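You operate a simulated robot arm through the tools that you are given. There is no shell and no other tool. Be economical: measure what you need, move in short steps, check, and stop when the job is done.

The job below is to be done with a simulated robot arm. You get a single attempt, and the scene is never put back.

## Task
Splice the tape strips with the green and red clips at the heat on the table card.
Fine: the green one lies by the red clamp, the red one by the blue clamp, clips to the outside, both clamps shut; the heat ends off.
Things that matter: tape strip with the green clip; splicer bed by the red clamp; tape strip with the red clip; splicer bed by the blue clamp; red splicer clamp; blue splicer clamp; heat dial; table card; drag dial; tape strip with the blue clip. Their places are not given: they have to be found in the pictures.

Only the result counts: the job must be done as asked and must still hold three seconds after the hand-in. Knocking over, shifting, dropping, spilling or breaking anything else fails it.

## Robot
A 7-joint arm with a two-finger parallel gripper, fixed in place. Base frame: the origin is at the foot of the arm, x ahead of it, y to its left, z up. Units: mm, degrees, N and s.
With the tool pointing down near the work surface it reaches from about 240 to 680 mm from the base axis. Its first joint turns from -66.0 to 66.0 degrees. Payload 2.4 kg.
The TCP is the grasp point between the finger pads, 30 mm short of the fingertips. In the tool frame z runs along the fingers and y along their closing line. Largest opening 94 mm; finger width 28, thickness 10; the body of the gripper, 50 by 96 mm, starts 55 mm behind the TCP.
Orientation is that of the tool frame in the base frame, as a unit quaternion [w, x, y, z]. With the fingers straight down and closing along the base's y, the tool's x points along the base's -x, its y along +y and its z along -z.

## Interface
- The arm moves only by the tool apply_moves. Its argument "rows" is a list of rows, each a list of 7 numbers: the shift along the base's x, y, z in units of 40 mm (1.0 is 40 mm), then the turn, a rotation vector about the base's x, y, z in units of 5 degrees (1.0 is 5 degrees), then the closure in counts, from 0 (fully open) to 255 (shut). In form: [[tx, ty, tz, rx, ry, rz, claw], ...]. A call has 1 to 20 rows; each row shifts and turns the commanded pose from where the row before left it. A call with a number of a shift or a turn outside -1 to 1 is refused whole. A row lasts 0.2 s, in which the tool goes at most 50 mm and 8.6 degrees; a call with a longer step from one row to the next is refused whole, and so is a gripper value outside its range. A pose out of reach is approached as far as the arm can. The call stops where the force on the tool passes 80 N (or 10 N more than at its start, if that is more) or the arm is blocked; 0.2 s more then pass. The fingers move at their own pace (about 153 mm/s each) and stop on an object; they squeeze with about 41 N. The grip force told is the motor's: it shows also when the fingers shut on nothing. Time passes only in rows, and 0.2 s behind the last, so rows that do not move let the fingers close. The reply holds the time, the measured pose of the TCP, the force on the tool along the base axes, the opening and the grip force, in the units named above and with some noise.
- Cameras (640 x 400 px; columns grow to the right, rows downward): "scene" is fixed at [29.8, 465.5, 1450.4]; the picture's right is [-0.82, -0.57, 0.00], its down [-0.29, 0.42, -0.86] and it looks along [0.49, -0.70, -0.52] (base axes); focal length 370 px, centre (320, 200). "wrist" rides on the gripper at [76, 14, -102] in the tool frame; the picture's right is [-0.18, 0.98, 0.00], its down [-0.75, -0.14, -0.64] and it looks along [-0.63, -0.12, 0.77] (tool axes); focal length 243 px, centre (320, 200).
- snapshot(camera): a new picture of that camera. It takes no simulated time.
- point_at(camera, pixels): there is no depth. For up to 12 entries [column, row, z] of the newest picture of that camera ("zoom" is the newest enlarged one), the place [x, y] in the base frame at which the ray of that pixel passes the height z, good to about 2 mm. It takes no simulated time.
- inspect(camera, box): a new picture of the part [left, top, right, bottom] of that camera's present view, enlarged. It takes no simulated time.
- hand_in(): hands the job in; it is judged then, once.

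Work in short steps. Measure before you move; look again where a grasp or a placing could have gone wrong, and mend it. You have 80 turns and 54 pictures in all, those below and enlarged ones among them. Open the gripper and draw the arm clear of the work before you hand the job in, unless the task says otherwise; then end with one line.

The tools are called after ">>>" as name(argument=value, ...) on one line, values as JSON. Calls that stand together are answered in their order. apply_moves: Moves the arm, as the interface text tells. Its arguments: {"type":"object","properties":{"rows":{"type":"array","items":{"type":"array","items":{"type":"number"}}}},"required":["rows"]} The other tools are called the same way: snapshot (camera) takes a picture; point_at (camera, pixels) gives the place at which the rays of pixels pass given heights; inspect (camera, box) takes an enlarged picture of a part of a camera's view; hand_in () hands the job in.

At the start:

```text
time_s: 0.0
ee_pos: [368.2, -72.6, 1227.0]
orientation: [0.0, 0.0, 1.0, 0.0]
contact_force: [-1.3, 0.3, 0.0]
width: 94.1
grip_force: 0.1
```

scene: 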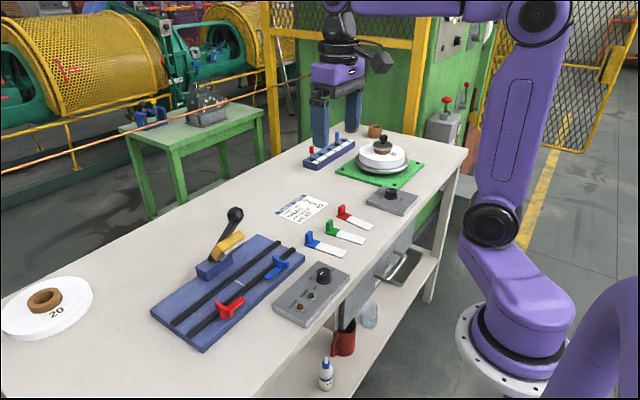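
wrist: 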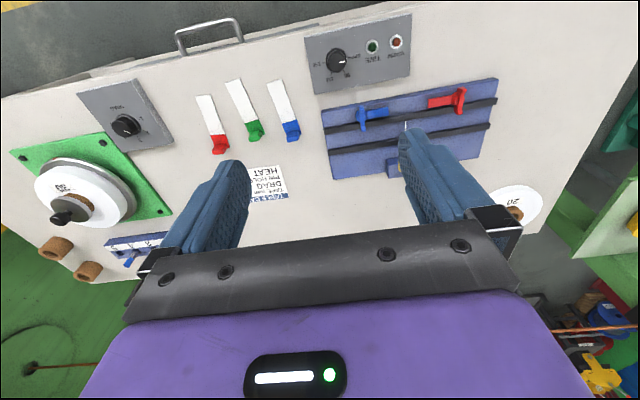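

The wrist view shows the splicer (blue plate, around 410,125), dial boxes and strips; I'll enlarge the key parts.

>>> inspect(camera="wrist", box=[300, 10, 520, 190])

>>> inspect(camera="scene", box=[140, 190, 380, 350])

>>> inspect(camera="wrist", box=[180, 70, 320, 210])

>>> inspect(camera="scene", box=[260, 180, 380, 260])

```text
2.22 times, centred on (410, 100) of wrist
```

zoom: 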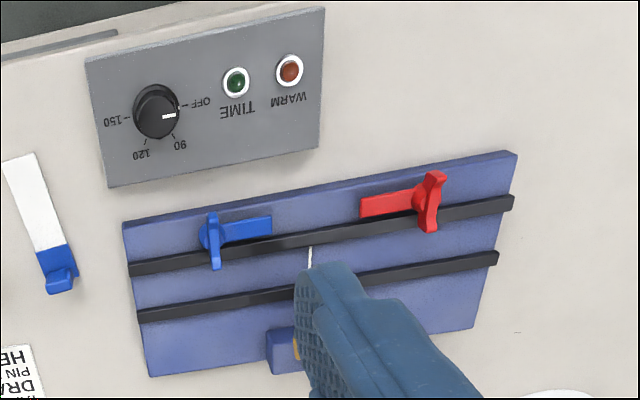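

```text
2.50 times, centred on (260, 270) of scene
```

zoom: 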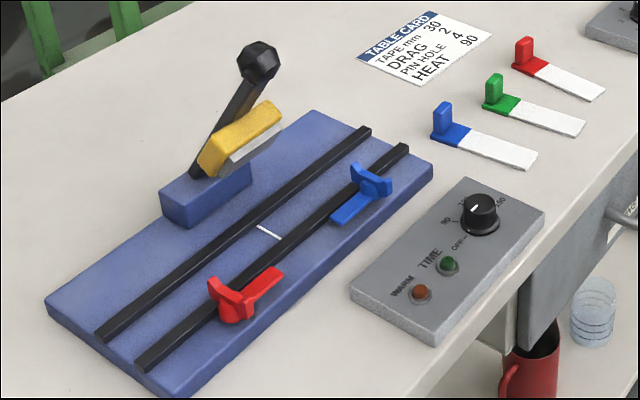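

```text
2.86 times, centred on (250, 140) of wrist
```

zoom: 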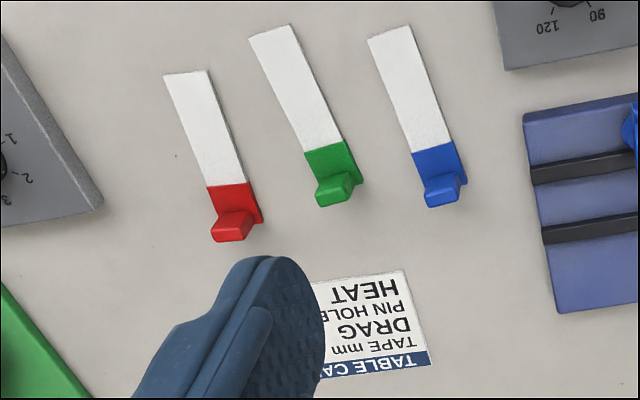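

```text
5.00 times, centred on (320, 220) of scene
```

zoom: 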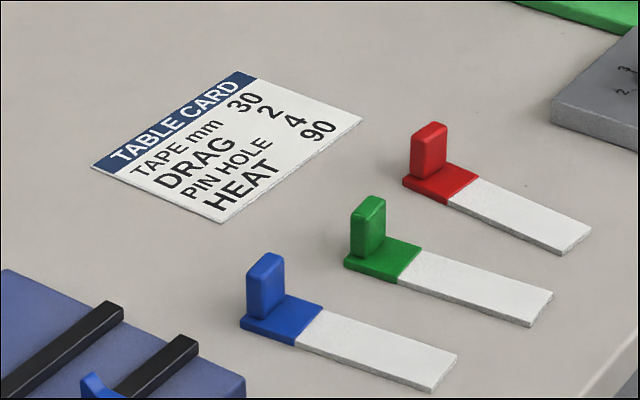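

The card says HEAT 90. Now I'll get coordinates of the main features in the wrist view at plausible heights.

>>> point_at(camera="wrist", pixels=[[232.5, 81.2, 851], [251, 121.5, 851], [203.8, 95.2, 851], [218.5, 135.5, 851], [320.9, 110.4, 865], [497.8, 78.4, 865], [333.5, 179.2, 865], [478.9, 157.6, 865], [405.5, 121.2, 865], [404.6, 130.6, 865], [336, 62, 880], [361.4, 114.4, 880]])

>>> point_at(camera="scene", pixels=[[150.5, 310, 865], [205, 350, 850], [301, 255, 865], [240, 277, 865], [325, 268, 880], [229, 210, 960], [234, 238, 900], [225, 310, 880], [275, 265, 880], [332, 227, 851], [364, 241, 851], [345, 207, 870]])

```text
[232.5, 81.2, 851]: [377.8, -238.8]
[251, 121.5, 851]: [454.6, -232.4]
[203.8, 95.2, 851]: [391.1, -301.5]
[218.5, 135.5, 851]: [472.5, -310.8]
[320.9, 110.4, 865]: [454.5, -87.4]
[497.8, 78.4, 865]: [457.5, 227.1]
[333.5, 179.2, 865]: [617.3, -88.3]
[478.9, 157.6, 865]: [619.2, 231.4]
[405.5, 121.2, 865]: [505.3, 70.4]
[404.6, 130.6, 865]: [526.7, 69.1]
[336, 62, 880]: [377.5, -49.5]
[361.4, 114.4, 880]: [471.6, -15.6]
```

```text
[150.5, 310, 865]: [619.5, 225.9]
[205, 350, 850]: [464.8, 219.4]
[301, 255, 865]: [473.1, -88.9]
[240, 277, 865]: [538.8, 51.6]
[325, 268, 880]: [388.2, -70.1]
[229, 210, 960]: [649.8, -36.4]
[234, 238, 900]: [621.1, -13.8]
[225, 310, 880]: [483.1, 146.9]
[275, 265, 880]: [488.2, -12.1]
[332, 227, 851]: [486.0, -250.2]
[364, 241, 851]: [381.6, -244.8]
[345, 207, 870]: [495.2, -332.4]
```

Plate spans x 456–618, y −88…230, with the mark at y≈70. I'll move the gripper to view the splicer closely.

>>> apply_moves(rows=[[0.1, 0.7, -0.88, 0, 0, 0, 0], [0.1, 0.7, -0.88, 0, 0, 0, 0], [0.1, 0.7, -0.88, 0, 0, 0, 0], [0.1, 0.7, -0.88, 0, 0, 0, 0], [0.1, 0.7, -0.88, 0, 0, 0, 0], [0.1, 0.7, -0.88, 0, 0, 0, 0]])

>>> snapshot(camera="wrist")

>>> inspect(camera="scene", box=[200, 200, 300, 270])

>>> inspect(camera="scene", box=[190, 280, 290, 350])

```text
time_s: 1.4
ee_pos: [395.6, 95.2, 1017.1]
orientation: [0.001, 0.002, 1.0, 0.0]
contact_force: [-0.2, 0.1, -0.2]
width: 94.1
grip_force: 0.0
```

```text
47 pictures are left
```

wrist: 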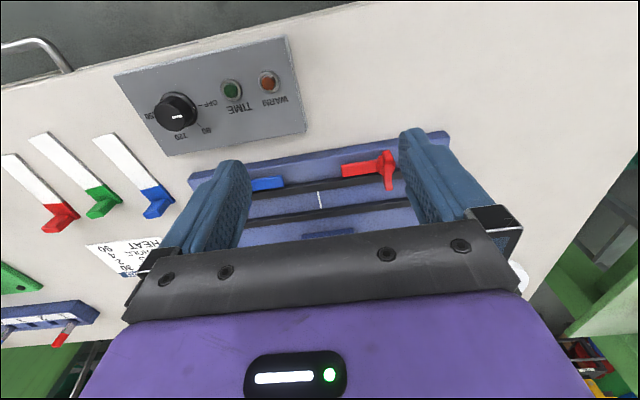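

```text
5.71 times, centred on (250, 235) of scene
```

zoom: 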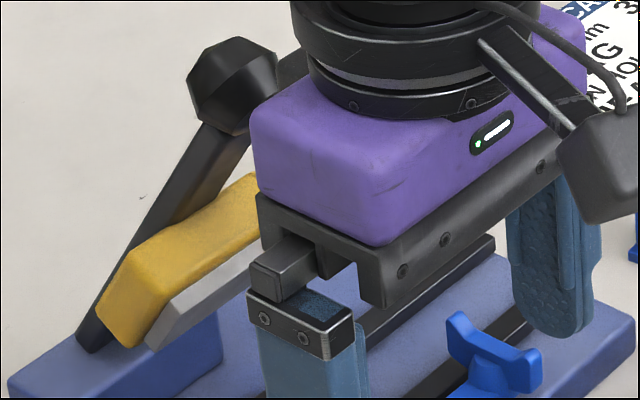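

```text
5.71 times, centred on (240, 315) of scene
```

zoom: 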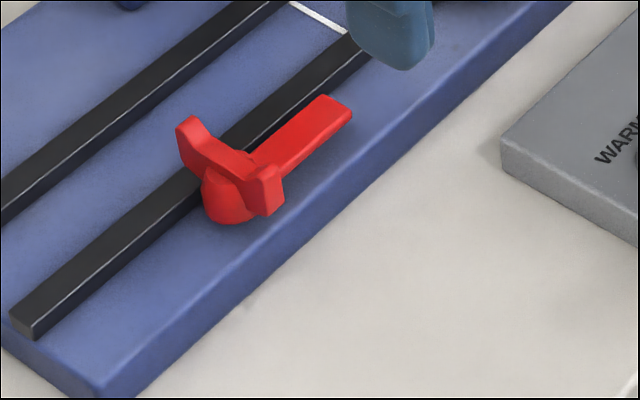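

The clamps are swing clamps (arm along the rail, wing handle perpendicular), the lever lies in plane y≈70 with knob near (507,70,1052). Next, I'll move above the strips for a close view of the clips.

>>> apply_moves(rows=[[0, -1, 0, 0, 0, 0, 0], [0, -1, 0, 0, 0, 0, 0], [0, -1, 0, 0, 0, 0, 0], [0, -1, 0, 0, 0, 0, 0], [0.2, -1, -0.25, 0, 0, 0, 0], [0.2, -1, -0.25, 0, 0, 0, 0], [0.2, -1, -0.25, 0, 0, 0, 0], [0.2, -1, -0.25, 0, 0, 0, 0], [0.2, -1, -0.25, 0, 0, 0, 0]])

>>> snapshot(camera="wrist")

>>> inspect(camera="scene", box=[190, 195, 310, 270])

```text
time_s: 3.4
ee_pos: [434.4, -267.1, 966.2]
orientation: [0.0, 0.0, 1.0, 0.0]
contact_force: [0.0, -0.7, 0.2]
width: 94.3
grip_force: 0.0
```

```text
44 pictures are left
```

wrist: 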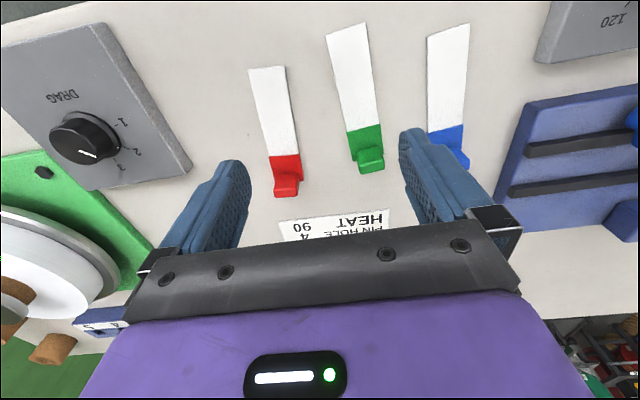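

```text
5.33 times, centred on (250, 232) of scene
```

zoom: 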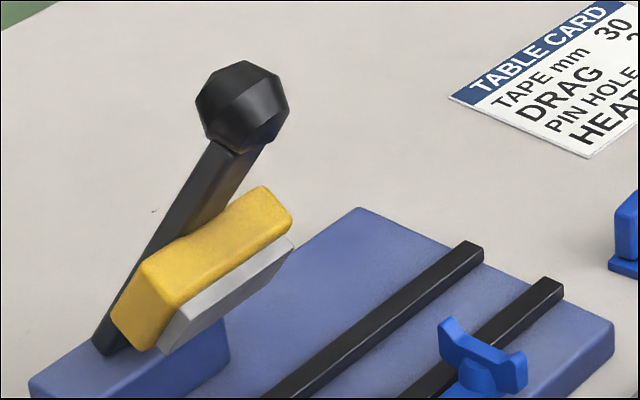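

>>> inspect(camera="wrist", box=[230, 20, 400, 210])

>>> inspect(camera="scene", box=[320, 195, 380, 245])

```text
2.11 times, centred on (315, 115) of wrist
```

zoom: 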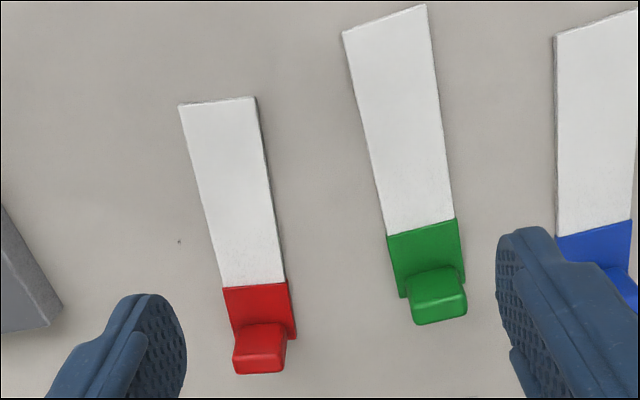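

```text
8.00 times, centred on (350, 220) of scene
```

zoom: 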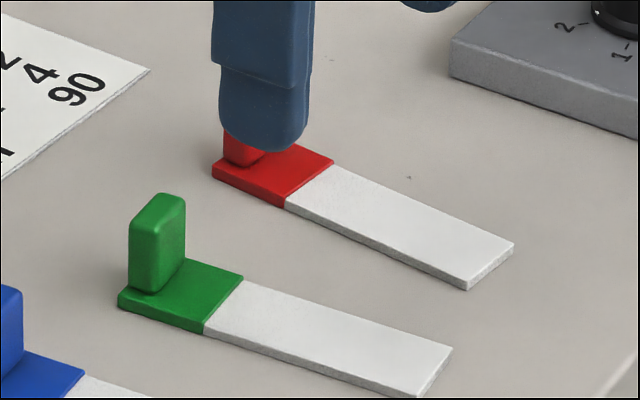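

Measuring strip edges (tape top at ~z 854) and post tops in wrist and scene views.

>>> point_at(camera="wrist", pixels=[[325.4, 35.4, 854], [365.7, 22.6, 854], [347.2, 132, 855], [379, 124, 855], [354.3, 161, 855], [383.7, 155.3, 855], [247.7, 69.5, 854], [284.6, 66.2, 854], [268.5, 157.6, 855], [299.8, 154.3, 855], [273.3, 180.4, 855], [303.6, 179, 855]])

>>> point_at(camera="wrist", pixels=[[356.5, 155, 880], [383, 150.5, 880], [358, 172, 880], [384, 168, 880], [277, 179, 880], [299, 178, 880], [274, 195, 880], [297, 195, 880]])

>>> point_at(camera="zoom", pixels=[[448, 345, 854], [415, 395, 854], [243, 275, 855], [203, 331, 855], [118, 297, 855], [160, 195, 880], [160, 195, 885], [160, 195, 875], [130, 225, 880], [185, 205, 880], [150, 285, 855]])

```text
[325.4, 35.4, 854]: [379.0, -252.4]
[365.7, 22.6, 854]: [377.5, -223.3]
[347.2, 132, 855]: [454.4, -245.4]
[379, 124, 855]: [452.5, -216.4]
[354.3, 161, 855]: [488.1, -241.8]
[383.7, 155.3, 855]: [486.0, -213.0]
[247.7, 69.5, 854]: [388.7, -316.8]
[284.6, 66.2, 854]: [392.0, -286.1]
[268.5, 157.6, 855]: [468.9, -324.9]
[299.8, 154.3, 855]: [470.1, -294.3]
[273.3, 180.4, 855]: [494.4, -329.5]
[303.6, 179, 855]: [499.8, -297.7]
```

```text
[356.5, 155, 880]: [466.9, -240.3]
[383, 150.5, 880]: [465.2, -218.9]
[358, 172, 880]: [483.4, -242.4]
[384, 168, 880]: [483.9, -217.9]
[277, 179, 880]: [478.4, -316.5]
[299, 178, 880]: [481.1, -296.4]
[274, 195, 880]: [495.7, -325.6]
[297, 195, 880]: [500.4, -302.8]
```

```text
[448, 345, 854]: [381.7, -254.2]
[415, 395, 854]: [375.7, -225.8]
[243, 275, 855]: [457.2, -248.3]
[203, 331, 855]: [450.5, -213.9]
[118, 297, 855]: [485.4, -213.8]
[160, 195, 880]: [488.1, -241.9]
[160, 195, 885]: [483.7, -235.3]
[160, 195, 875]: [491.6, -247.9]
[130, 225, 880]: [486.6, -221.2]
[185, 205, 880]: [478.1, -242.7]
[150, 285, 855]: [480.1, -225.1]
```

Green strip: axis ~5.8° off x, tape end at x≈378, clip end at x≈487, post at about (479,−230). Now a closer view of the splicer channel to get the mark, rails and clamps.

>>> apply_moves(rows=[[-0.5, 0.95, 0, 0, 0, 0, 0], [-0.2, 1, 0, 0, 0, 0, 0], [0, 1, 0, 0, 0, 0, 0], [0, 1, 0, 0, 0, 0, 0], [0, 1, 0, 0, 0, 0, 0], [0, 1, 0, 0, 0, 0, 0], [0, 1, 0, 0, 0, 0, 0], [0, 1, 0, 0, 0, 0, 0], [0, 0.5, 0, 0, 0, 0, 0]])

>>> inspect(camera="wrist", box=[200, 80, 440, 230])

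```text
time_s: 5.4
ee_pos: [404.5, 72.7, 967.4]
orientation: [0.0, 0.0, 1.0, -0.001]
contact_force: [-0.1, 0.3, -1.1]
width: 94.0
grip_force: 0.1
```

```text
2.67 times, centred on (320, 155) of wrist
```

zoom: 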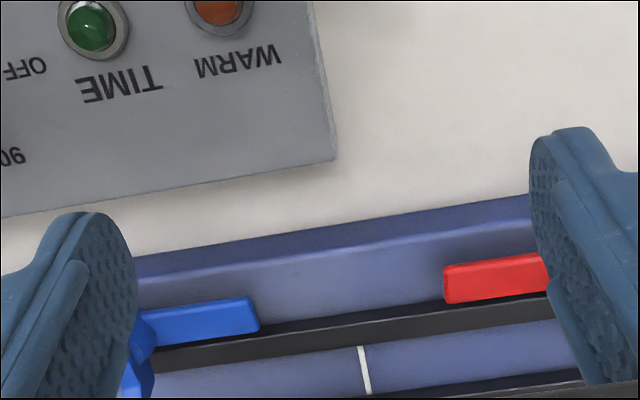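

The white mark is at zoom (359,346)–(369,393); measuring it with rail edges and arm tips.

>>> point_at(camera="zoom", pixels=[[359, 346, 865], [369, 393, 865], [359, 346, 870], [369, 393, 870], [357, 333, 870], [355, 318, 870], [256, 297, 880], [260, 328, 875], [443, 266, 880], [446, 300, 880], [385, 240, 865], [381, 217, 850]])

>>> inspect(camera="scene", box=[180, 240, 310, 350])

```text
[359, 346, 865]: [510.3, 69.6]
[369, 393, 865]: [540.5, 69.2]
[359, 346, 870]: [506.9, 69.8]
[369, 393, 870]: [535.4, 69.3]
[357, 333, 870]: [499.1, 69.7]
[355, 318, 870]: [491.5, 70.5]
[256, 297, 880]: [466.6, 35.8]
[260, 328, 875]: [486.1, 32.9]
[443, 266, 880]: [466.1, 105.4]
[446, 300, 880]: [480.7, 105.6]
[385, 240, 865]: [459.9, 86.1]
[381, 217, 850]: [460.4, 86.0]
```

```text
3.64 times, centred on (245, 295) of scene
```

zoom: 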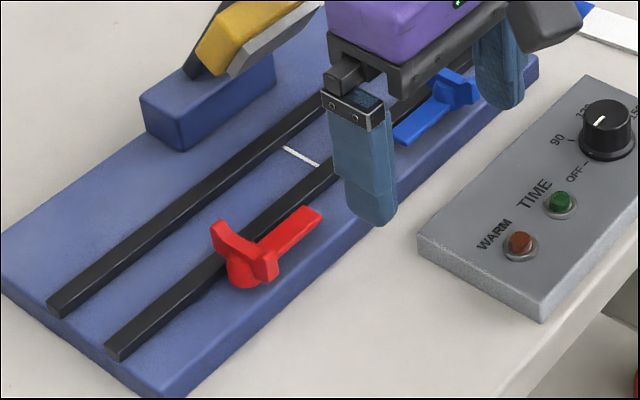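

Measuring the same mark, rails and the clamp wings from the scene side.

>>> point_at(camera="zoom", pixels=[[284, 147, 865], [318, 165, 865], [61, 318, 865], [107, 360, 865], [117, 350, 872], [62, 305, 872], [215, 222, 895], [268, 258, 895], [240, 250, 885], [438, 75, 895], [472, 90, 895], [455, 88, 885]])

>>> inspect(camera="wrist", box=[120, 20, 220, 90])

```text
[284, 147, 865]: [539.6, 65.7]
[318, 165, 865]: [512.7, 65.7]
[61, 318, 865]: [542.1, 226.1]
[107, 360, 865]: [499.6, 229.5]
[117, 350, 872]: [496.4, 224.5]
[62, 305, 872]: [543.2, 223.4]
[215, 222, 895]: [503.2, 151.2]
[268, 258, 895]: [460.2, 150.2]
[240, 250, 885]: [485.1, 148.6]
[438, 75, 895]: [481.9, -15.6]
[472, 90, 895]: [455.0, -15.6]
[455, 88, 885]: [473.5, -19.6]
```

```text
5.71 times, centred on (170, 55) of wrist
```

zoom: 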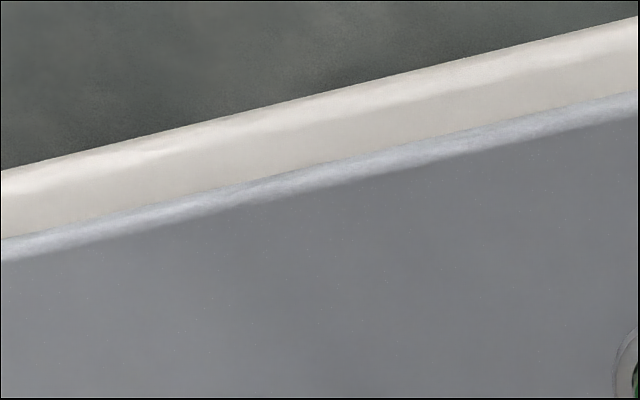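

Plate top ≈ 867, channel centre x≈520.5, mark y≈69.5, red clamp pivot ≈(481,149). Next I go above the green post (479,−229.5) with the gripper turned −84° so it closes along the strip.

>>> apply_moves(rows=[[0.11, -0.4445, -0.054, 0, 0, -0.99, 0], [0.11, -0.4445, -0.054, 0, 0, -0.99, 0], [0.11, -0.4445, -0.054, 0, 0, -0.99, 0], [0.11, -0.4445, -0.054, 0, 0, -0.99, 0], [0.11, -0.4445, -0.054, 0, 0, -0.99, 0], [0.11, -0.4445, -0.054, 0, 0, -0.99, 0], [0.11, -0.4445, -0.054, 0, 0, -0.99, 0], [0.11, -0.4445, -0.054, 0, 0, -0.99, 0], [0.11, -0.4445, -0.054, 0, 0, -0.99, 0], [0.11, -0.4445, -0.054, 0, 0, -0.99, 0], [0.11, -0.4445, -0.054, 0, 0, -0.99, 0], [0.11, -0.4445, -0.054, 0, 0, -0.99, 0], [0.11, -0.4445, -0.054, 0, 0, -0.99, 0], [0.11, -0.4445, -0.054, 0, 0, -0.99, 0], [0.11, -0.4445, -0.054, 0, 0, -0.99, 0], [0.11, -0.4445, -0.054, 0, 0, -0.99, 0], [0.11, -0.4445, -0.054, 0, 0, -0.99, 0]])

>>> snapshot(camera="wrist")

>>> snapshot(camera="scene")

```text
time_s: 9.0
ee_pos: [479.7, -230.5, 927.9]
orientation: [0.0, 0.671, 0.741, 0.001]
contact_force: [0.4, -1.0, 0.4]
width: 94.1
grip_force: 0.0
```

```text
37 pictures are left
```

wrist: 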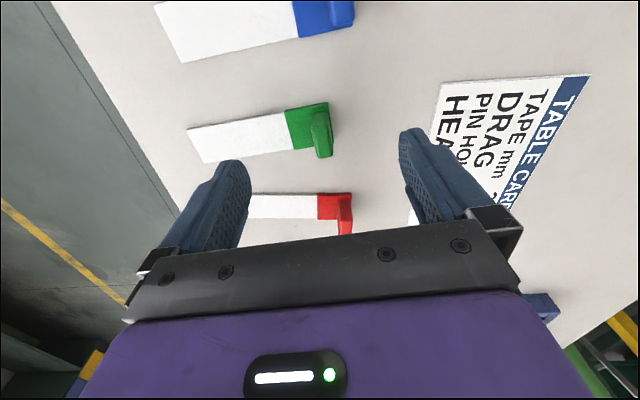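

```text
36 pictures are left
```

scene: 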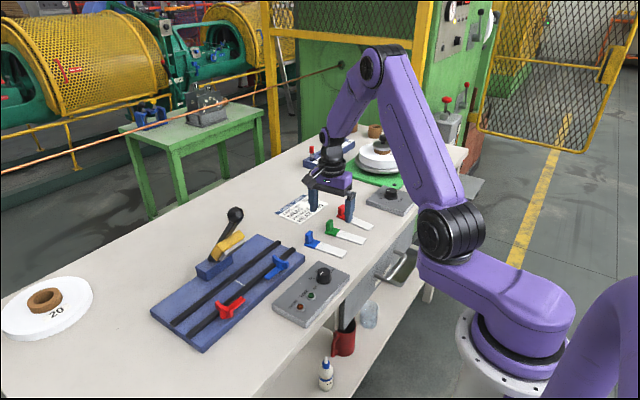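

Post visible at (321,~140); checking its centre at top height.

>>> point_at(camera="wrist", pixels=[[311, 113, 882], [330, 112, 882], [316, 158, 882], [333, 155, 882], [294, 150, 855], [187, 127, 854], [203, 163, 854], [324, 102, 855]])

```text
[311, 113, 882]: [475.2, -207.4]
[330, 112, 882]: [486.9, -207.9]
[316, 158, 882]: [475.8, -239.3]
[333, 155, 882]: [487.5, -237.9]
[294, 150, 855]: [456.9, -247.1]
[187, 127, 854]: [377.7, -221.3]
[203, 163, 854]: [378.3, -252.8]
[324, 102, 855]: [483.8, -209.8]
```

Post centre ≈ (481,−229). Descending to z≈893 and closing.

>>> apply_moves(rows=[[0.04, 0.03, -0.45, 0, 0, 0, 0], [0, 0, -0.42, 0, 0, 0, 0], [0, 0, 0, 0, 0, 0, 0], [0, 0, 0, 0, 0, 0, 255], [0, 0, 0, 0, 0, 0, 255], [0, 0, 0, 0, 0, 0, 255]])

>>> inspect(camera="scene", box=[300, 170, 390, 260])

```text
time_s: 10.4
ee_pos: [481.6, -228.7, 892.8]
orientation: [0.0, 0.671, 0.742, 0.0]
contact_force: [0.0, 0.6, 0.6]
width: 10.6
grip_force: 41.2
```

```text
4.44 times, centred on (345, 215) of scene
```

zoom: 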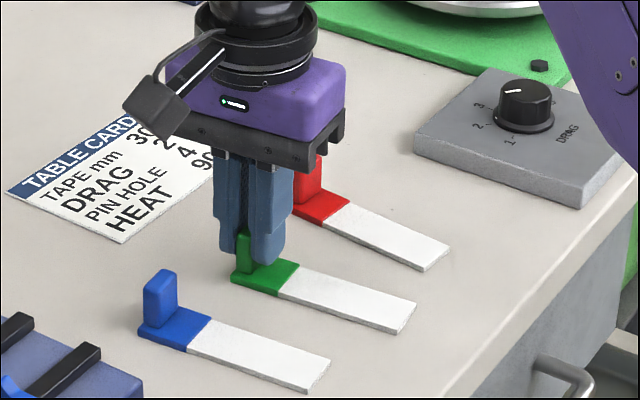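

Held (10.6 mm). Lifting, then carrying around in front of the lever to yaw 0 at (400,174).

>>> apply_moves(rows=[[0, 0, 1, 0, 0, 0, 255], [0, 0, 1, 0, 0, 0, 255]])

>>> apply_moves(rows=[[-0.25, 0.593, 0, 0, 0, 0.991, 255], [-0.25, 0.593, 0, 0, 0, 0.991, 255], [-0.25, 0.593, 0, 0, 0, 0.991, 255], [-0.25, 0.593, 0, 0, 0, 0.991, 255], [-0.25, 0.593, 0, 0, 0, 0.991, 255], [-0.25, 0.593, 0, 0, 0, 0.991, 255], [-0.25, 0.593, 0, 0, 0, 0.991, 255], [-0.25, 0.593, 0, 0, 0, 0.991, 255], [0, 0.593, 0, 0, 0, 0.991, 255], [0, 0.593, 0, 0, 0, 0.991, 255], [0, 0.593, 0, 0, 0, 0.991, 255], [0, 0.593, 0, 0, 0, 0.991, 255], [0, 0.593, 0, 0, 0, 0.991, 255], [0, 0.593, 0, 0, 0, 0.991, 255], [0, 0.593, 0, 0, 0, 0.991, 255], [0, 0.593, 0, 0, 0, 0.991, 255], [0, 0.593, 0, 0, 0, 0.991, 255]])

>>> snapshot(camera="wrist")

>>> snapshot(camera="scene")

```text
time_s: 11.0
ee_pos: [482.6, -227.8, 973.4]
orientation: [0.0, 0.671, 0.742, 0.0]
contact_force: [0.7, 0.1, 0.2]
width: 10.5
grip_force: 41.1
```

```text
time_s: 14.6
ee_pos: [402.4, 174.1, 972.9]
orientation: [0.0, -0.002, 1.0, 0.0]
contact_force: [0.2, 0.1, -0.2]
width: 10.7
grip_force: 41.5
```

```text
34 pictures are left
```

wrist: 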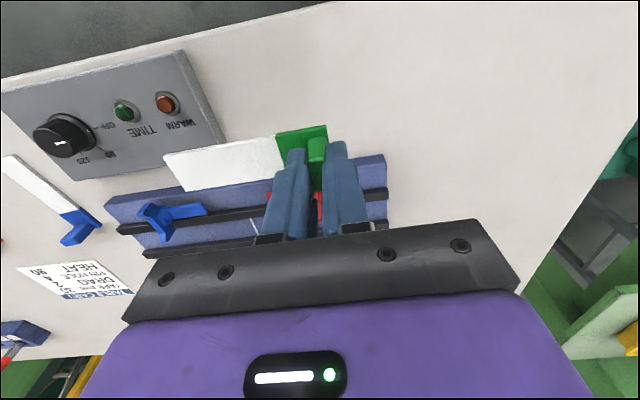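

```text
33 pictures are left
```

scene: 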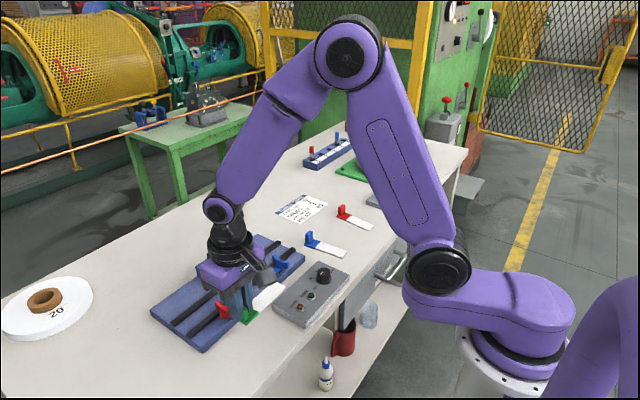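

Strip held at yaw 0. Enlarging to measure where the tape's end and edges sit relative to the TCP.

>>> inspect(camera="wrist", box=[150, 110, 350, 235])

```text
3.20 times, centred on (250, 172) of wrist
```

zoom: 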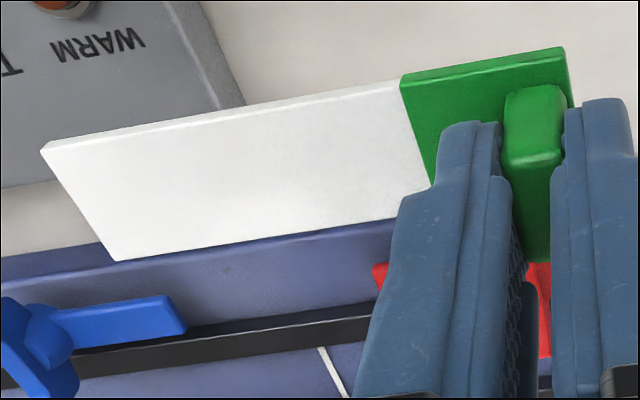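

>>> point_at(camera="zoom", pixels=[[42, 153, 935], [118, 261, 935], [402, 88, 935], [430, 188, 935], [565, 55, 937], [42, 153, 932], [118, 261, 932], [318, 347, 867], [330, 372, 867], [320, 240, 935], [220, 118, 935]])

```text
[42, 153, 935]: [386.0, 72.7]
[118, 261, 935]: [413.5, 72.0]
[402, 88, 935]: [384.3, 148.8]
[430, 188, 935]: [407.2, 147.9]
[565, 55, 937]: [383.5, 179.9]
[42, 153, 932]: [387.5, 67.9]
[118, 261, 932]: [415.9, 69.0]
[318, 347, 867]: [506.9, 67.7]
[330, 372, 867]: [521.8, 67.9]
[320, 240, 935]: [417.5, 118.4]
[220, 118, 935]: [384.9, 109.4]
```

Strip centre is ~2.3 mm to −x of the TCP and tape end ~103 mm from it. Lowering to z 945 and advancing over the channel, then looking again.

>>> apply_moves(rows=[[0, 0, -0.7, 0, 0, 0, 255], [1, 0, 0, 0, 0, 0, 255], [1, 0, 0, 0, 0, 0, 255], [1, 0, 0, 0, 0, 0, 255], [0, 0, -0.3, 0, 0, 0, 255]])

>>> inspect(camera="wrist", box=[150, 90, 390, 240])

>>> inspect(camera="scene", box=[170, 220, 310, 340])

```text
time_s: 15.8
ee_pos: [522.5, 171.2, 931.9]
orientation: [0.001, -0.001, 1.0, 0.0]
contact_force: [0.6, 0.3, -0.7]
width: 0.0
grip_force: 33.2
```

```text
2.67 times, centred on (270, 165) of wrist
```

zoom: 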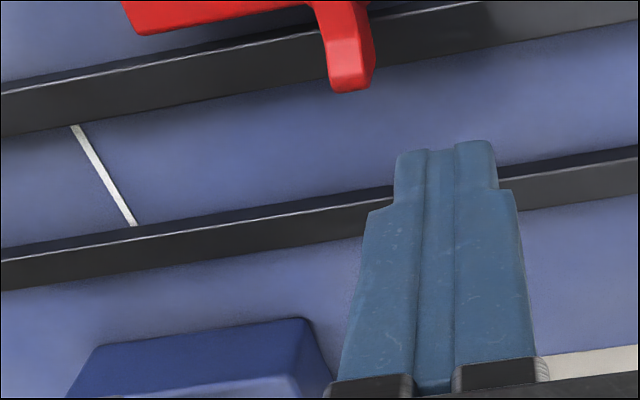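

```text
3.33 times, centred on (240, 280) of scene
```

zoom: 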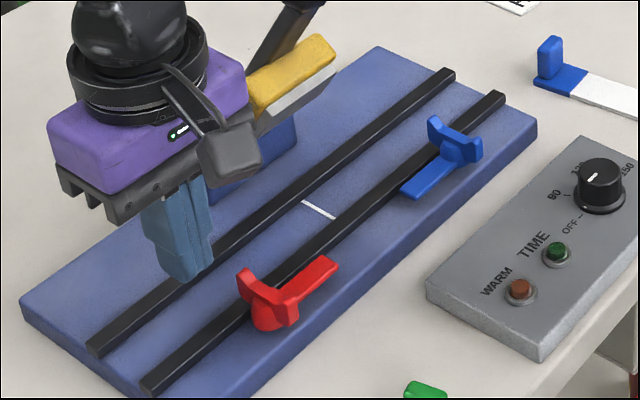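

The gripper is now empty (width 0): the strip caught, probably on the red wing. Green shows at scene ~(271,337); looking for where it lies.

>>> snapshot(camera="scene")

>>> inspect(camera="scene", box=[190, 290, 350, 390])

```text
29 pictures are left
```

scene: 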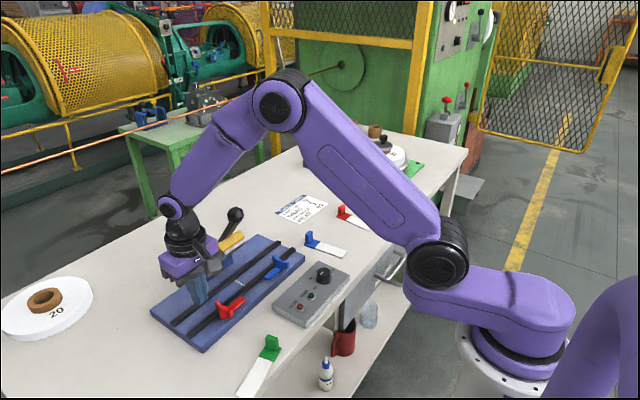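

```text
4.00 times, centred on (270, 340) of scene
```

zoom: 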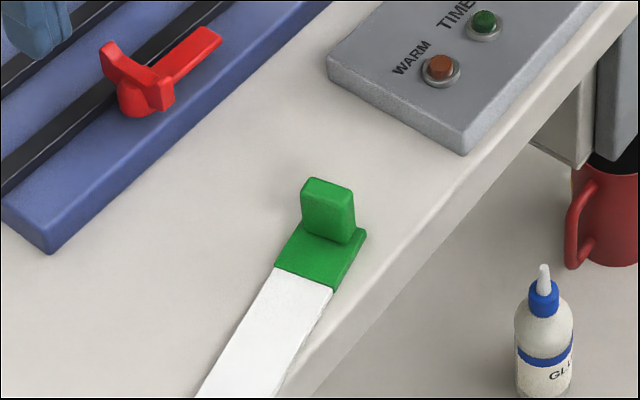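

The green strip lies upright on the table in front of the splicer. Measuring its pose.

>>> point_at(camera="zoom", pixels=[[276, 267, 855], [334, 292, 855], [366, 231, 855], [302, 190, 882], [353, 195, 882], [312, 179, 882], [330, 187, 882], [327, 242, 858]])

>>> point_at(camera="scene", pixels=[[235, 396, 854], [253, 398, 854]])

```text
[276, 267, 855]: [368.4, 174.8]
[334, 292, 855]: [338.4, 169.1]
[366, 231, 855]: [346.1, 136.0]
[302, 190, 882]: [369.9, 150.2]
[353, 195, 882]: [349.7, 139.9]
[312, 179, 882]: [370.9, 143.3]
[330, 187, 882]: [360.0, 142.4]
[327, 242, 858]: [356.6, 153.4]
```

```text
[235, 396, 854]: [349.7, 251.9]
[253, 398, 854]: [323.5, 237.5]
```

Clip now points along (0.19,−0.98), so to place at yaw 0 I need to grip at yaw −169. Backing out upward and rotating to test that this yaw is reachable.

>>> apply_moves(rows=[[0, 0, 0.7, 0, 0, 0, 0], [0, 0, 0.7, 0, 0, 0, 0], [-0.9, 0, 0, 0, 0, 0, 0], [-0.9, 0, 0, 0, 0, 0, 0], [-0.145, -0.041, 0, 0, 0, -0.994, 0], [-0.145, -0.041, 0, 0, 0, -0.994, 0], [-0.145, -0.041, 0, 0, 0, -0.994, 0], [-0.145, -0.041, 0, 0, 0, -0.994, 0], [-0.145, -0.041, 0, 0, 0, -0.994, 0], [-0.145, -0.041, 0, 0, 0, -0.994, 0], [-0.145, -0.041, 0, 0, 0, -0.994, 0], [-0.145, -0.041, 0, 0, 0, -0.994, 0], [-0.145, -0.041, 0, 0, 0, -0.994, 0], [-0.145, -0.041, 0, 0, 0, -0.994, 0], [-0.145, -0.041, 0, 0, 0, -0.994, 0], [-0.145, -0.041, 0, 0, 0, -0.994, 0], [-0.145, -0.041, 0, 0, 0, -0.994, 0], [-0.145, -0.041, 0, 0, 0, -0.994, 0], [-0.145, -0.041, 0, 0, 0, -0.994, 0], [-0.145, -0.041, 0, 0, 0, -0.994, 0]])

>>> apply_moves(rows=[[0, 0, 0, 0, 0, -0.994, 0], [0, 0, 0, 0, 0, -0.994, 0], [0, 0, 0, 0, 0, -0.994, 0], [0, 0, 0, 0, 0, -0.994, 0], [0, 0, 0, 0, 0, -0.994, 0], [0, 0, 0, 0, 0, -0.994, 0], [0, 0, 0, 0, 0, -0.994, 0], [0, 0, 0, 0, 0, -0.994, 0], [0, 0, 0, 0, 0, -0.994, 0], [0, 0, 0, 0, 0, -0.994, 0], [0, 0, 0, 0, 0, -0.994, 0], [0, 0, 0, 0, 0, -0.994, 0], [0, 0, 0, 0, 0, -0.994, 0], [0, 0, 0, 0, 0, -0.994, 0], [0, 0, 0, 0, 0, -0.994, 0], [0, 0, 0, 0, 0, -0.994, 0], [0, 0, 0, 0, 0, -0.994, 0], [0, 0, 0, 0, 0, -0.994, 0]])

```text
time_s: 20.0
ee_pos: [356.9, 148.4, 989.7]
orientation: [0.001, 0.639, 0.769, 0.0]
contact_force: [0.6, 0.1, -0.3]
width: 94.1
grip_force: 0.2
```

```text
time_s: 23.8
ee_pos: [356.3, 145.4, 989.8]
orientation: [-0.005, 0.995, 0.099, -0.001]
contact_force: [-0.8, 0.2, -0.3]
width: 94.0
grip_force: 0.1
```

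Yaw −168.6 is reachable. Checking the green clip from the wrist.

>>> snapshot(camera="wrist")

```text
27 pictures are left
```

wrist: 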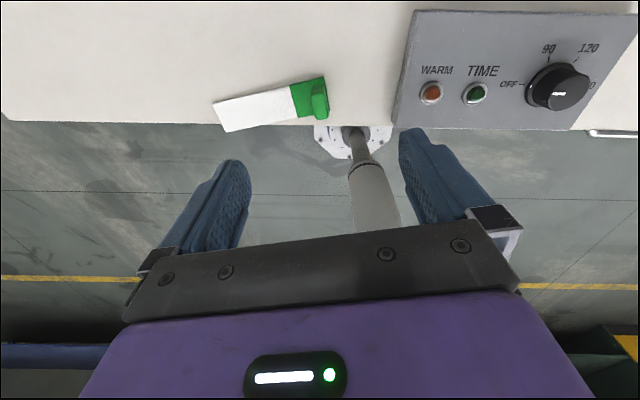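

>>> point_at(camera="wrist", pixels=[[213, 104, 854], [225, 132, 854], [290, 87, 855], [299, 118, 855], [324, 77, 855], [312, 100, 882], [327, 96, 882], [314, 119, 882], [329, 116, 882]])

```text
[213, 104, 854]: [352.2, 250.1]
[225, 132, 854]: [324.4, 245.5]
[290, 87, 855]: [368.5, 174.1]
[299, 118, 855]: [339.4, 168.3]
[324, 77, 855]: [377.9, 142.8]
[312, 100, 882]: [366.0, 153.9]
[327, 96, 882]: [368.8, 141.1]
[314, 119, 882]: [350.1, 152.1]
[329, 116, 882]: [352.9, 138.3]
```

Post ≈ (359.3,146.2). Descending and gripping.

>>> apply_moves(rows=[[0.075, 0.02, -0.8, 0, 0, 0, 0], [0, 0, -0.8, 0, 0, 0, 0], [0, 0, -0.82, 0, 0, 0, 0], [0, 0, 0, 0, 0, 0, 0], [0, 0, 0, 0, 0, 0, 255], [0, 0, 0, 0, 0, 0, 255], [0, 0, 0, 0, 0, 0, 255]])

```text
time_s: 25.4
ee_pos: [360.6, 146.4, 893.6]
orientation: [-0.002, 0.995, 0.099, 0.0]
contact_force: [-0.1, -0.6, 0.4]
width: 10.5
grip_force: 41.4
```

Held (10.5). Lifting and rotating back to yaw 0 in front of the splicer.

>>> apply_moves(rows=[[0, 0, 1, 0, 0, 0, 255], [0, 0, 1, 0, 0, 0, 255], [0.1, 0.04, 0.5, 0, 0, 0.992, 255], [0.1, 0.04, 0, 0, 0, 0.992, 255], [0.1, 0.04, 0, 0, 0, 0.992, 255], [0.1, 0.04, 0, 0, 0, 0.992, 255], [0.1, 0.04, 0, 0, 0, 0.992, 255], [0.1, 0.04, 0, 0, 0, 0.992, 255], [0.1, 0.04, 0, 0, 0, 0.992, 255], [0.1, 0.04, 0, 0, 0, 0.992, 255], [0.1, 0.04, 0, 0, 0, 0.992, 255], [0.1, 0.04, 0, 0, 0, 0.992, 255], [0, 0.04, 0, 0, 0, 0.992, 255], [0, 0.04, 0, 0, 0, 0.992, 255], [0, 0.04, 0, 0, 0, 0.992, 255], [0, 0.04, 0, 0, 0, 0.992, 255], [0, 0.04, 0, 0, 0, 0.992, 255], [0, 0.04, 0, 0, 0, 0.992, 255], [0, 0.04, 0, 0, 0, 0.992, 255]])

>>> apply_moves(rows=[[0, 0, 0, 0, 0, 0.992, 255], [0, 0, 0, 0, 0, 0.992, 255], [0, 0, 0, 0, 0, 0.992, 255], [0, 0, 0, 0, 0, 0.992, 255], [0, 0, 0, 0, 0, 0.992, 255], [0, 0, 0, 0, 0, 0.992, 255], [0, 0, 0, 0, 0, 0.992, 255], [0, 0, 0, 0, 0, 0.992, 255], [0, 0, 0, 0, 0, 0.992, 255], [0, 0, 0, 0, 0, 0.992, 255], [0, 0, 0, 0, 0, 0.992, 255], [0, 0, 0, 0, 0, 0.992, 255], [0, 0, 0, 0, 0, 0.992, 255], [0, 0, 0, 0, 0, 0.992, 255], [0, 0, 0, 0, 0, 0.992, 255], [0, 0, 0, 0, 0, 0.992, 255], [0, 0, 0, 0, 0, 0.992, 255]])

>>> inspect(camera="wrist", box=[150, 100, 350, 225])

```text
time_s: 29.4
ee_pos: [399.3, 175.5, 992.7]
orientation: [0.0, 0.672, 0.741, 0.0]
contact_force: [0.1, 0.8, -0.3]
width: 10.7
grip_force: 40.6
```

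```text
time_s: 33.0
ee_pos: [400.0, 176.8, 993.3]
orientation: [0.001, 0.001, 1.0, 0.0]
contact_force: [0.5, 0.3, -0.4]
width: 10.6
grip_force: 40.7
```

```text
3.20 times, centred on (250, 162) of wrist
```

zoom: 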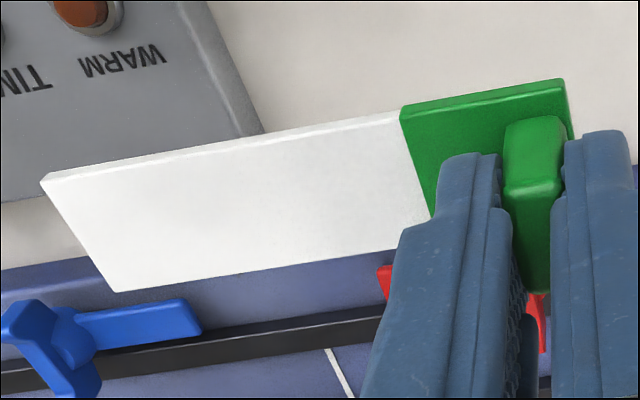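

>>> point_at(camera="zoom", pixels=[[42, 184, 954.5], [118, 291, 954.5], [402, 119, 954.5], [395, 250, 954.5], [220, 150, 954.5], [220, 276, 954.5], [42, 184, 951], [118, 291, 951]])

```text
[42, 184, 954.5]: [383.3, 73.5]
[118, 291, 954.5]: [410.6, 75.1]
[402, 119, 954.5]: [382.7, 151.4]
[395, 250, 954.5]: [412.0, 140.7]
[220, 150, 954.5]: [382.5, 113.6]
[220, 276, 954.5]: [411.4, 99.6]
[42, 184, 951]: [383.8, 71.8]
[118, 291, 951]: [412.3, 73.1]
```

Strip centre offset ≈ −2.3 in x, end 103.5 away. Advancing higher this time (strip bottom ≈ 917, over the wing at ~900, under the shoe at ~955).

>>> apply_moves(rows=[[0, -0.08, -0.83, 0, 0, 0, 255], [0.77, 0, 0, 0, 0, 0, 255], [0.77, 0, 0, 0, 0, 0, 255], [0.77, 0, 0, 0, 0, 0, 255], [0.76, 0, 0, 0, 0, 0, 255], [0, 0, 0, 0, 0, 0, 255]])

>>> inspect(camera="wrist", box=[150, 90, 390, 240])

>>> inspect(camera="scene", box=[170, 220, 310, 340])

```text
time_s: 34.4
ee_pos: [522.1, 171.5, 959.8]
orientation: [0.0, 0.001, 1.0, 0.0]
contact_force: [-0.1, 0.1, -0.4]
width: 10.7
grip_force: 40.7
```

```text
2.67 times, centred on (270, 165) of wrist
```

zoom: 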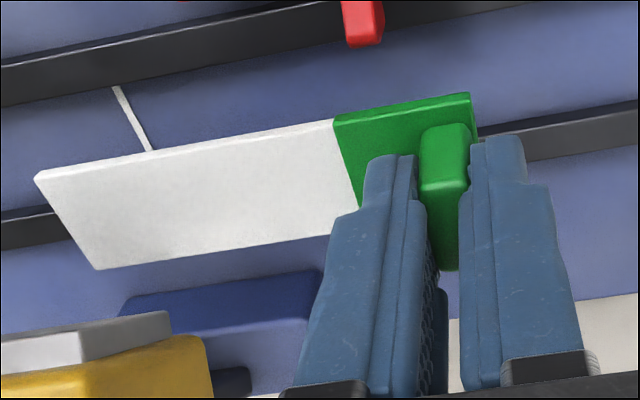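

```text
3.33 times, centred on (240, 280) of scene
```

zoom: 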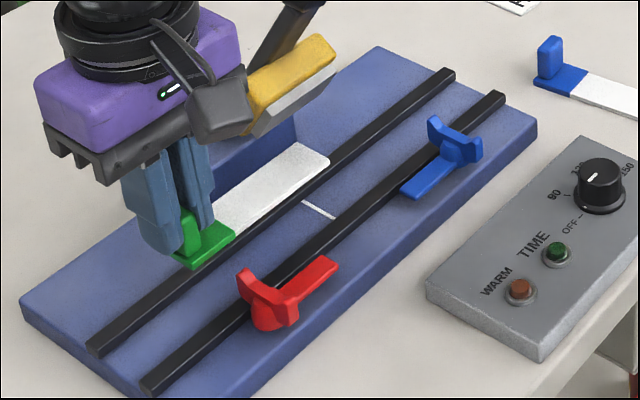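

Clear. Lowering to just above the rails and re-checking alignment.

>>> apply_moves(rows=[[0, 0, -0.48, 0, 0, 0, 255], [0, 0, -0.45, 0, 0, 0, 255], [0, 0, 0, 0, 0, 0, 255]])

>>> inspect(camera="wrist", box=[150, 90, 390, 240])

>>> inspect(camera="scene", box=[190, 240, 290, 320])

```text
time_s: 35.2
ee_pos: [522.3, 174.6, 923.2]
orientation: [0.0, 0.001, 1.0, 0.0]
contact_force: [-0.1, -0.4, -0.7]
width: 10.7
grip_force: 41.0
```

```text
2.67 times, centred on (270, 165) of wrist
```

zoom: 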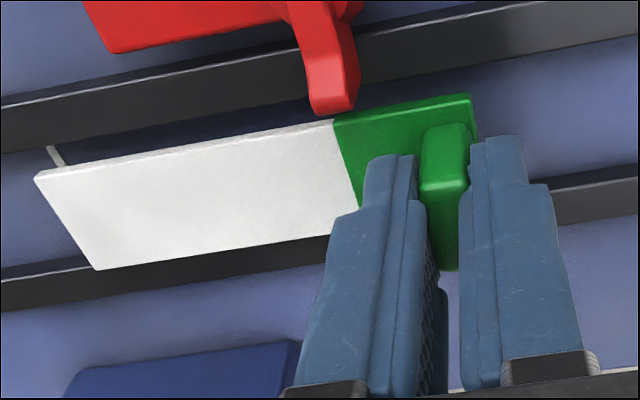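

```text
5.00 times, centred on (240, 280) of scene
```

zoom: 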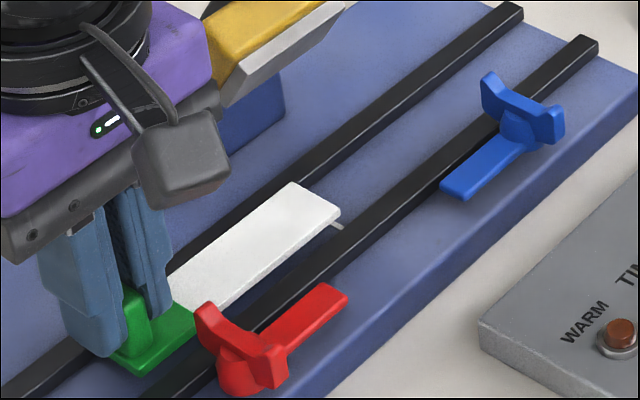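

Checking strip edges against the rail edges from the scene zoom too.

>>> point_at(camera="zoom", pixels=[[340, 212, 883], [250, 288, 883], [291, 183, 883], [200, 268, 883], [345, 222, 880], [400, 172, 880], [340, 160, 880], [420, 92, 880], [420, 100, 867], [340, 227, 867], [332, 222, 867], [505, 5, 880]])

>>> inspect(camera="scene", box=[230, 245, 280, 295])

```text
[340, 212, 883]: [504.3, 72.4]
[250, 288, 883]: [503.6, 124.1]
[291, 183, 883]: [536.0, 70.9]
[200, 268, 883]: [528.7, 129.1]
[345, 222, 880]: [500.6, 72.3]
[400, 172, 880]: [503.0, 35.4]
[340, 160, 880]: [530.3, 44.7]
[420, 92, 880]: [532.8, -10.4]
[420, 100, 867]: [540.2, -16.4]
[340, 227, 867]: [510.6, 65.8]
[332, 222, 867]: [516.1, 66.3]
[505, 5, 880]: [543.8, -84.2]
```

```text
8.00 times, centred on (255, 270) of scene
```

zoom: 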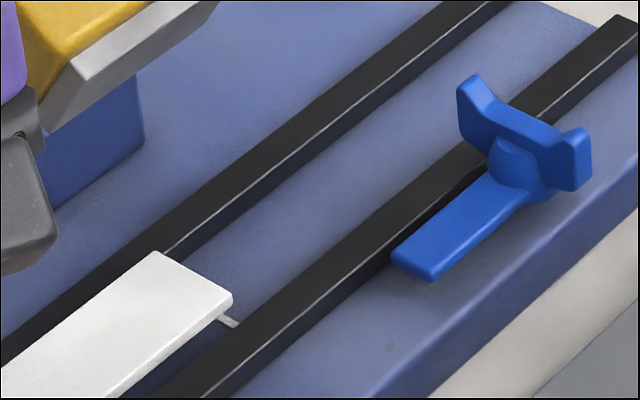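

At this height the strip's far edge overhangs the far rail by ~2–3 mm and its end is ~4.5 mm short of the mark. Shifting x −3.9, y −4 and lowering gently.

>>> apply_moves(rows=[[-0.0975, -0.1, 0, 0, 0, 0, 255], [0, 0, -0.12, 0, 0, 0, 255], [0, 0, -0.1, 0, 0, 0, 255], [0, 0, 0, 0, 0, 0, 255]])

>>> inspect(camera="scene", box=[220, 250, 280, 300])

>>> inspect(camera="wrist", box=[150, 90, 390, 240])

```text
time_s: 36.2
ee_pos: [518.0, 167.9, 914.5]
orientation: [0.0, 0.001, 1.0, 0.0]
contact_force: [-0.1, -0.1, -1.3]
width: 10.5
grip_force: 40.9
```

```text
8.00 times, centred on (250, 275) of scene
```

zoom: 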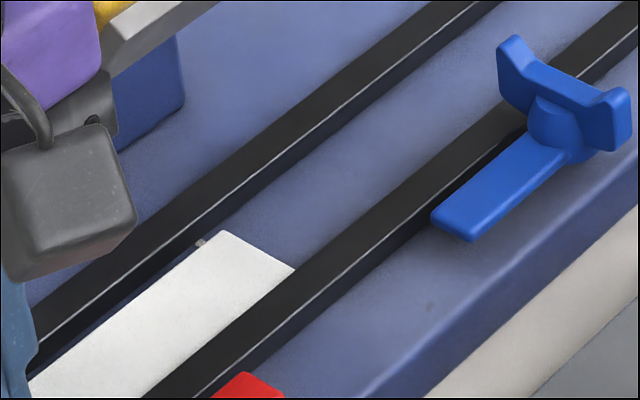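

```text
2.67 times, centred on (270, 165) of wrist
```

zoom: 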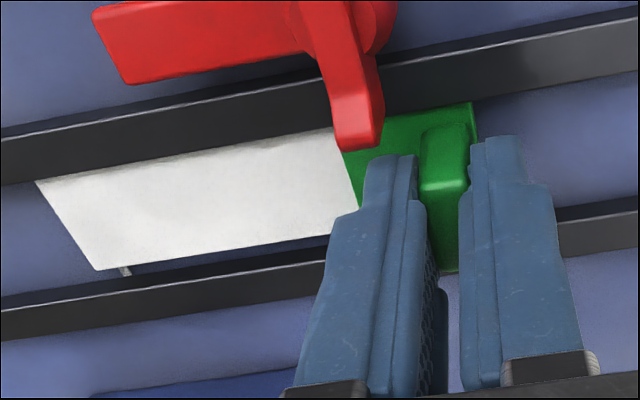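

The strip is now between the rails but its end overshoots the mark ((200,243) vs corner (222,232)) by ~3–4 mm. Shifting y +3.5 and lowering to contact.

>>> apply_moves(rows=[[0.01, 0.09, 0, 0, 0, 0, 255], [0, 0, -0.06, 0, 0, 0, 255], [0, 0, -0.05, 0, 0, 0, 255], [0, 0, 0, 0, 0, 0, 255]])

>>> inspect(camera="scene", box=[220, 250, 280, 300])

```text
time_s: 37.2
ee_pos: [520.9, 172.3, 911.7]
orientation: [0.002, 0.001, 1.0, 0.002]
contact_force: [-5.9, -2.2, 34.3]
width: 10.5
grip_force: 41.5
```

```text
8.00 times, centred on (250, 275) of scene
```

zoom: 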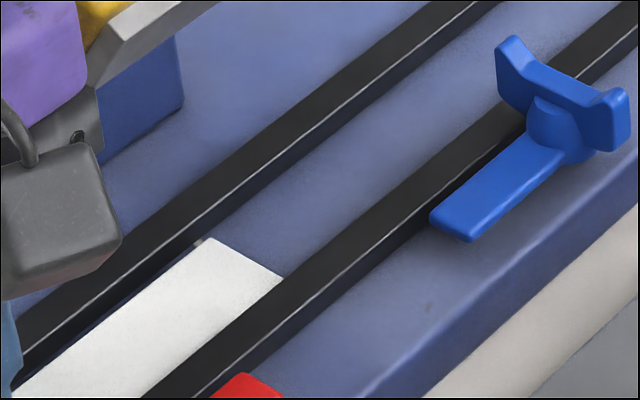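

Seated on the bed (34 N, z 911.7), end within ~1 mm of the mark accounting for parallax. Releasing with a small opening and rising.

>>> apply_moves(rows=[[0, 0, 0.04, 0, 0, 0, 255], [0, 0, 0, 0, 0, 0, 190], [0, 0, 0, 0, 0, 0, 190], [0, 0, 0.5, 0, 0, 0, 190], [0, 0, 1, 0, 0, 0, 190], [0, 0, 0.5, 0, 0, 0, 190]])

>>> inspect(camera="scene", box=[190, 240, 290, 320])

```text
time_s: 38.6
ee_pos: [518.3, 171.0, 992.1]
orientation: [0.0, 0.002, 1.0, 0.0]
contact_force: [0.4, -0.5, -0.3]
width: 24.1
grip_force: 0.1
```

```text
5.00 times, centred on (240, 280) of scene
```

zoom: 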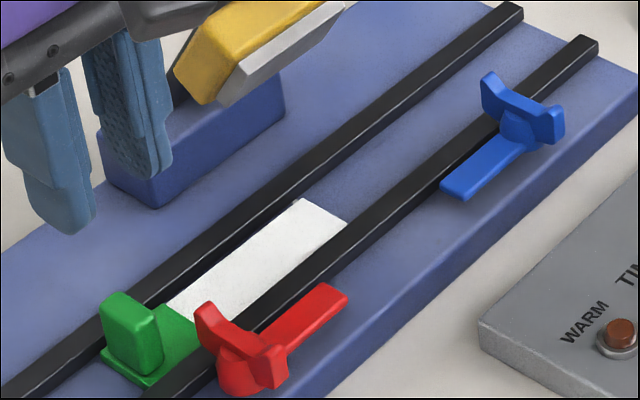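

Green is placed well. Now going around to the red strip (post ≈ (495,−313)), turning to yaw +84.

>>> apply_moves(rows=[[-1, 0, 0, 0, 0, 0, 0], [-1, 0, 0, 0, 0, 0, 0], [-1, 0, 0, 0, 0, 0, 0], [0, -0.711, 0, 0, 0, 0.99, 0], [0, -0.711, 0, 0, 0, 0.99, 0], [0, -0.711, 0, 0, 0, 0.99, 0], [0, -0.711, 0, 0, 0, 0.99, 0], [0, -0.711, 0, 0, 0, 0.99, 0], [0, -0.711, 0, 0, 0, 0.99, 0], [0, -0.711, 0, 0, 0, 0.99, 0], [0.242, -0.711, -0.155, 0, 0, 0.99, 0], [0.242, -0.711, -0.155, 0, 0, 0.99, 0], [0.242, -0.711, -0.155, 0, 0, 0.99, 0], [0.242, -0.711, -0.155, 0, 0, 0.99, 0], [0.242, -0.711, -0.155, 0, 0, 0.99, 0], [0.242, -0.711, -0.155, 0, 0, 0.99, 0], [0.242, -0.711, -0.155, 0, 0, 0.99, 0], [0.242, -0.711, -0.155, 0, 0, 0.99, 0], [0.242, -0.711, -0.155, 0, 0, 0.99, 0], [0.242, -0.711, -0.155, 0, 0, 0.99, 0]])

>>> snapshot(camera="wrist")

```text
time_s: 42.8
ee_pos: [498.4, -312.5, 932.3]
orientation: [0.0, -0.67, 0.743, 0.0]
contact_force: [-1.0, 0.2, 0.0]
width: 94.0
grip_force: 0.0
```

```text
16 pictures are left
```

wrist: 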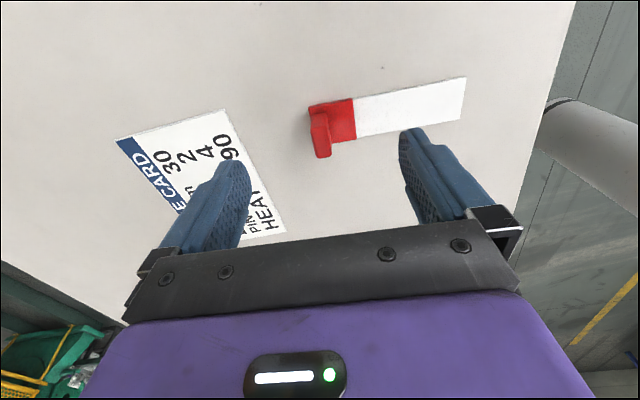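

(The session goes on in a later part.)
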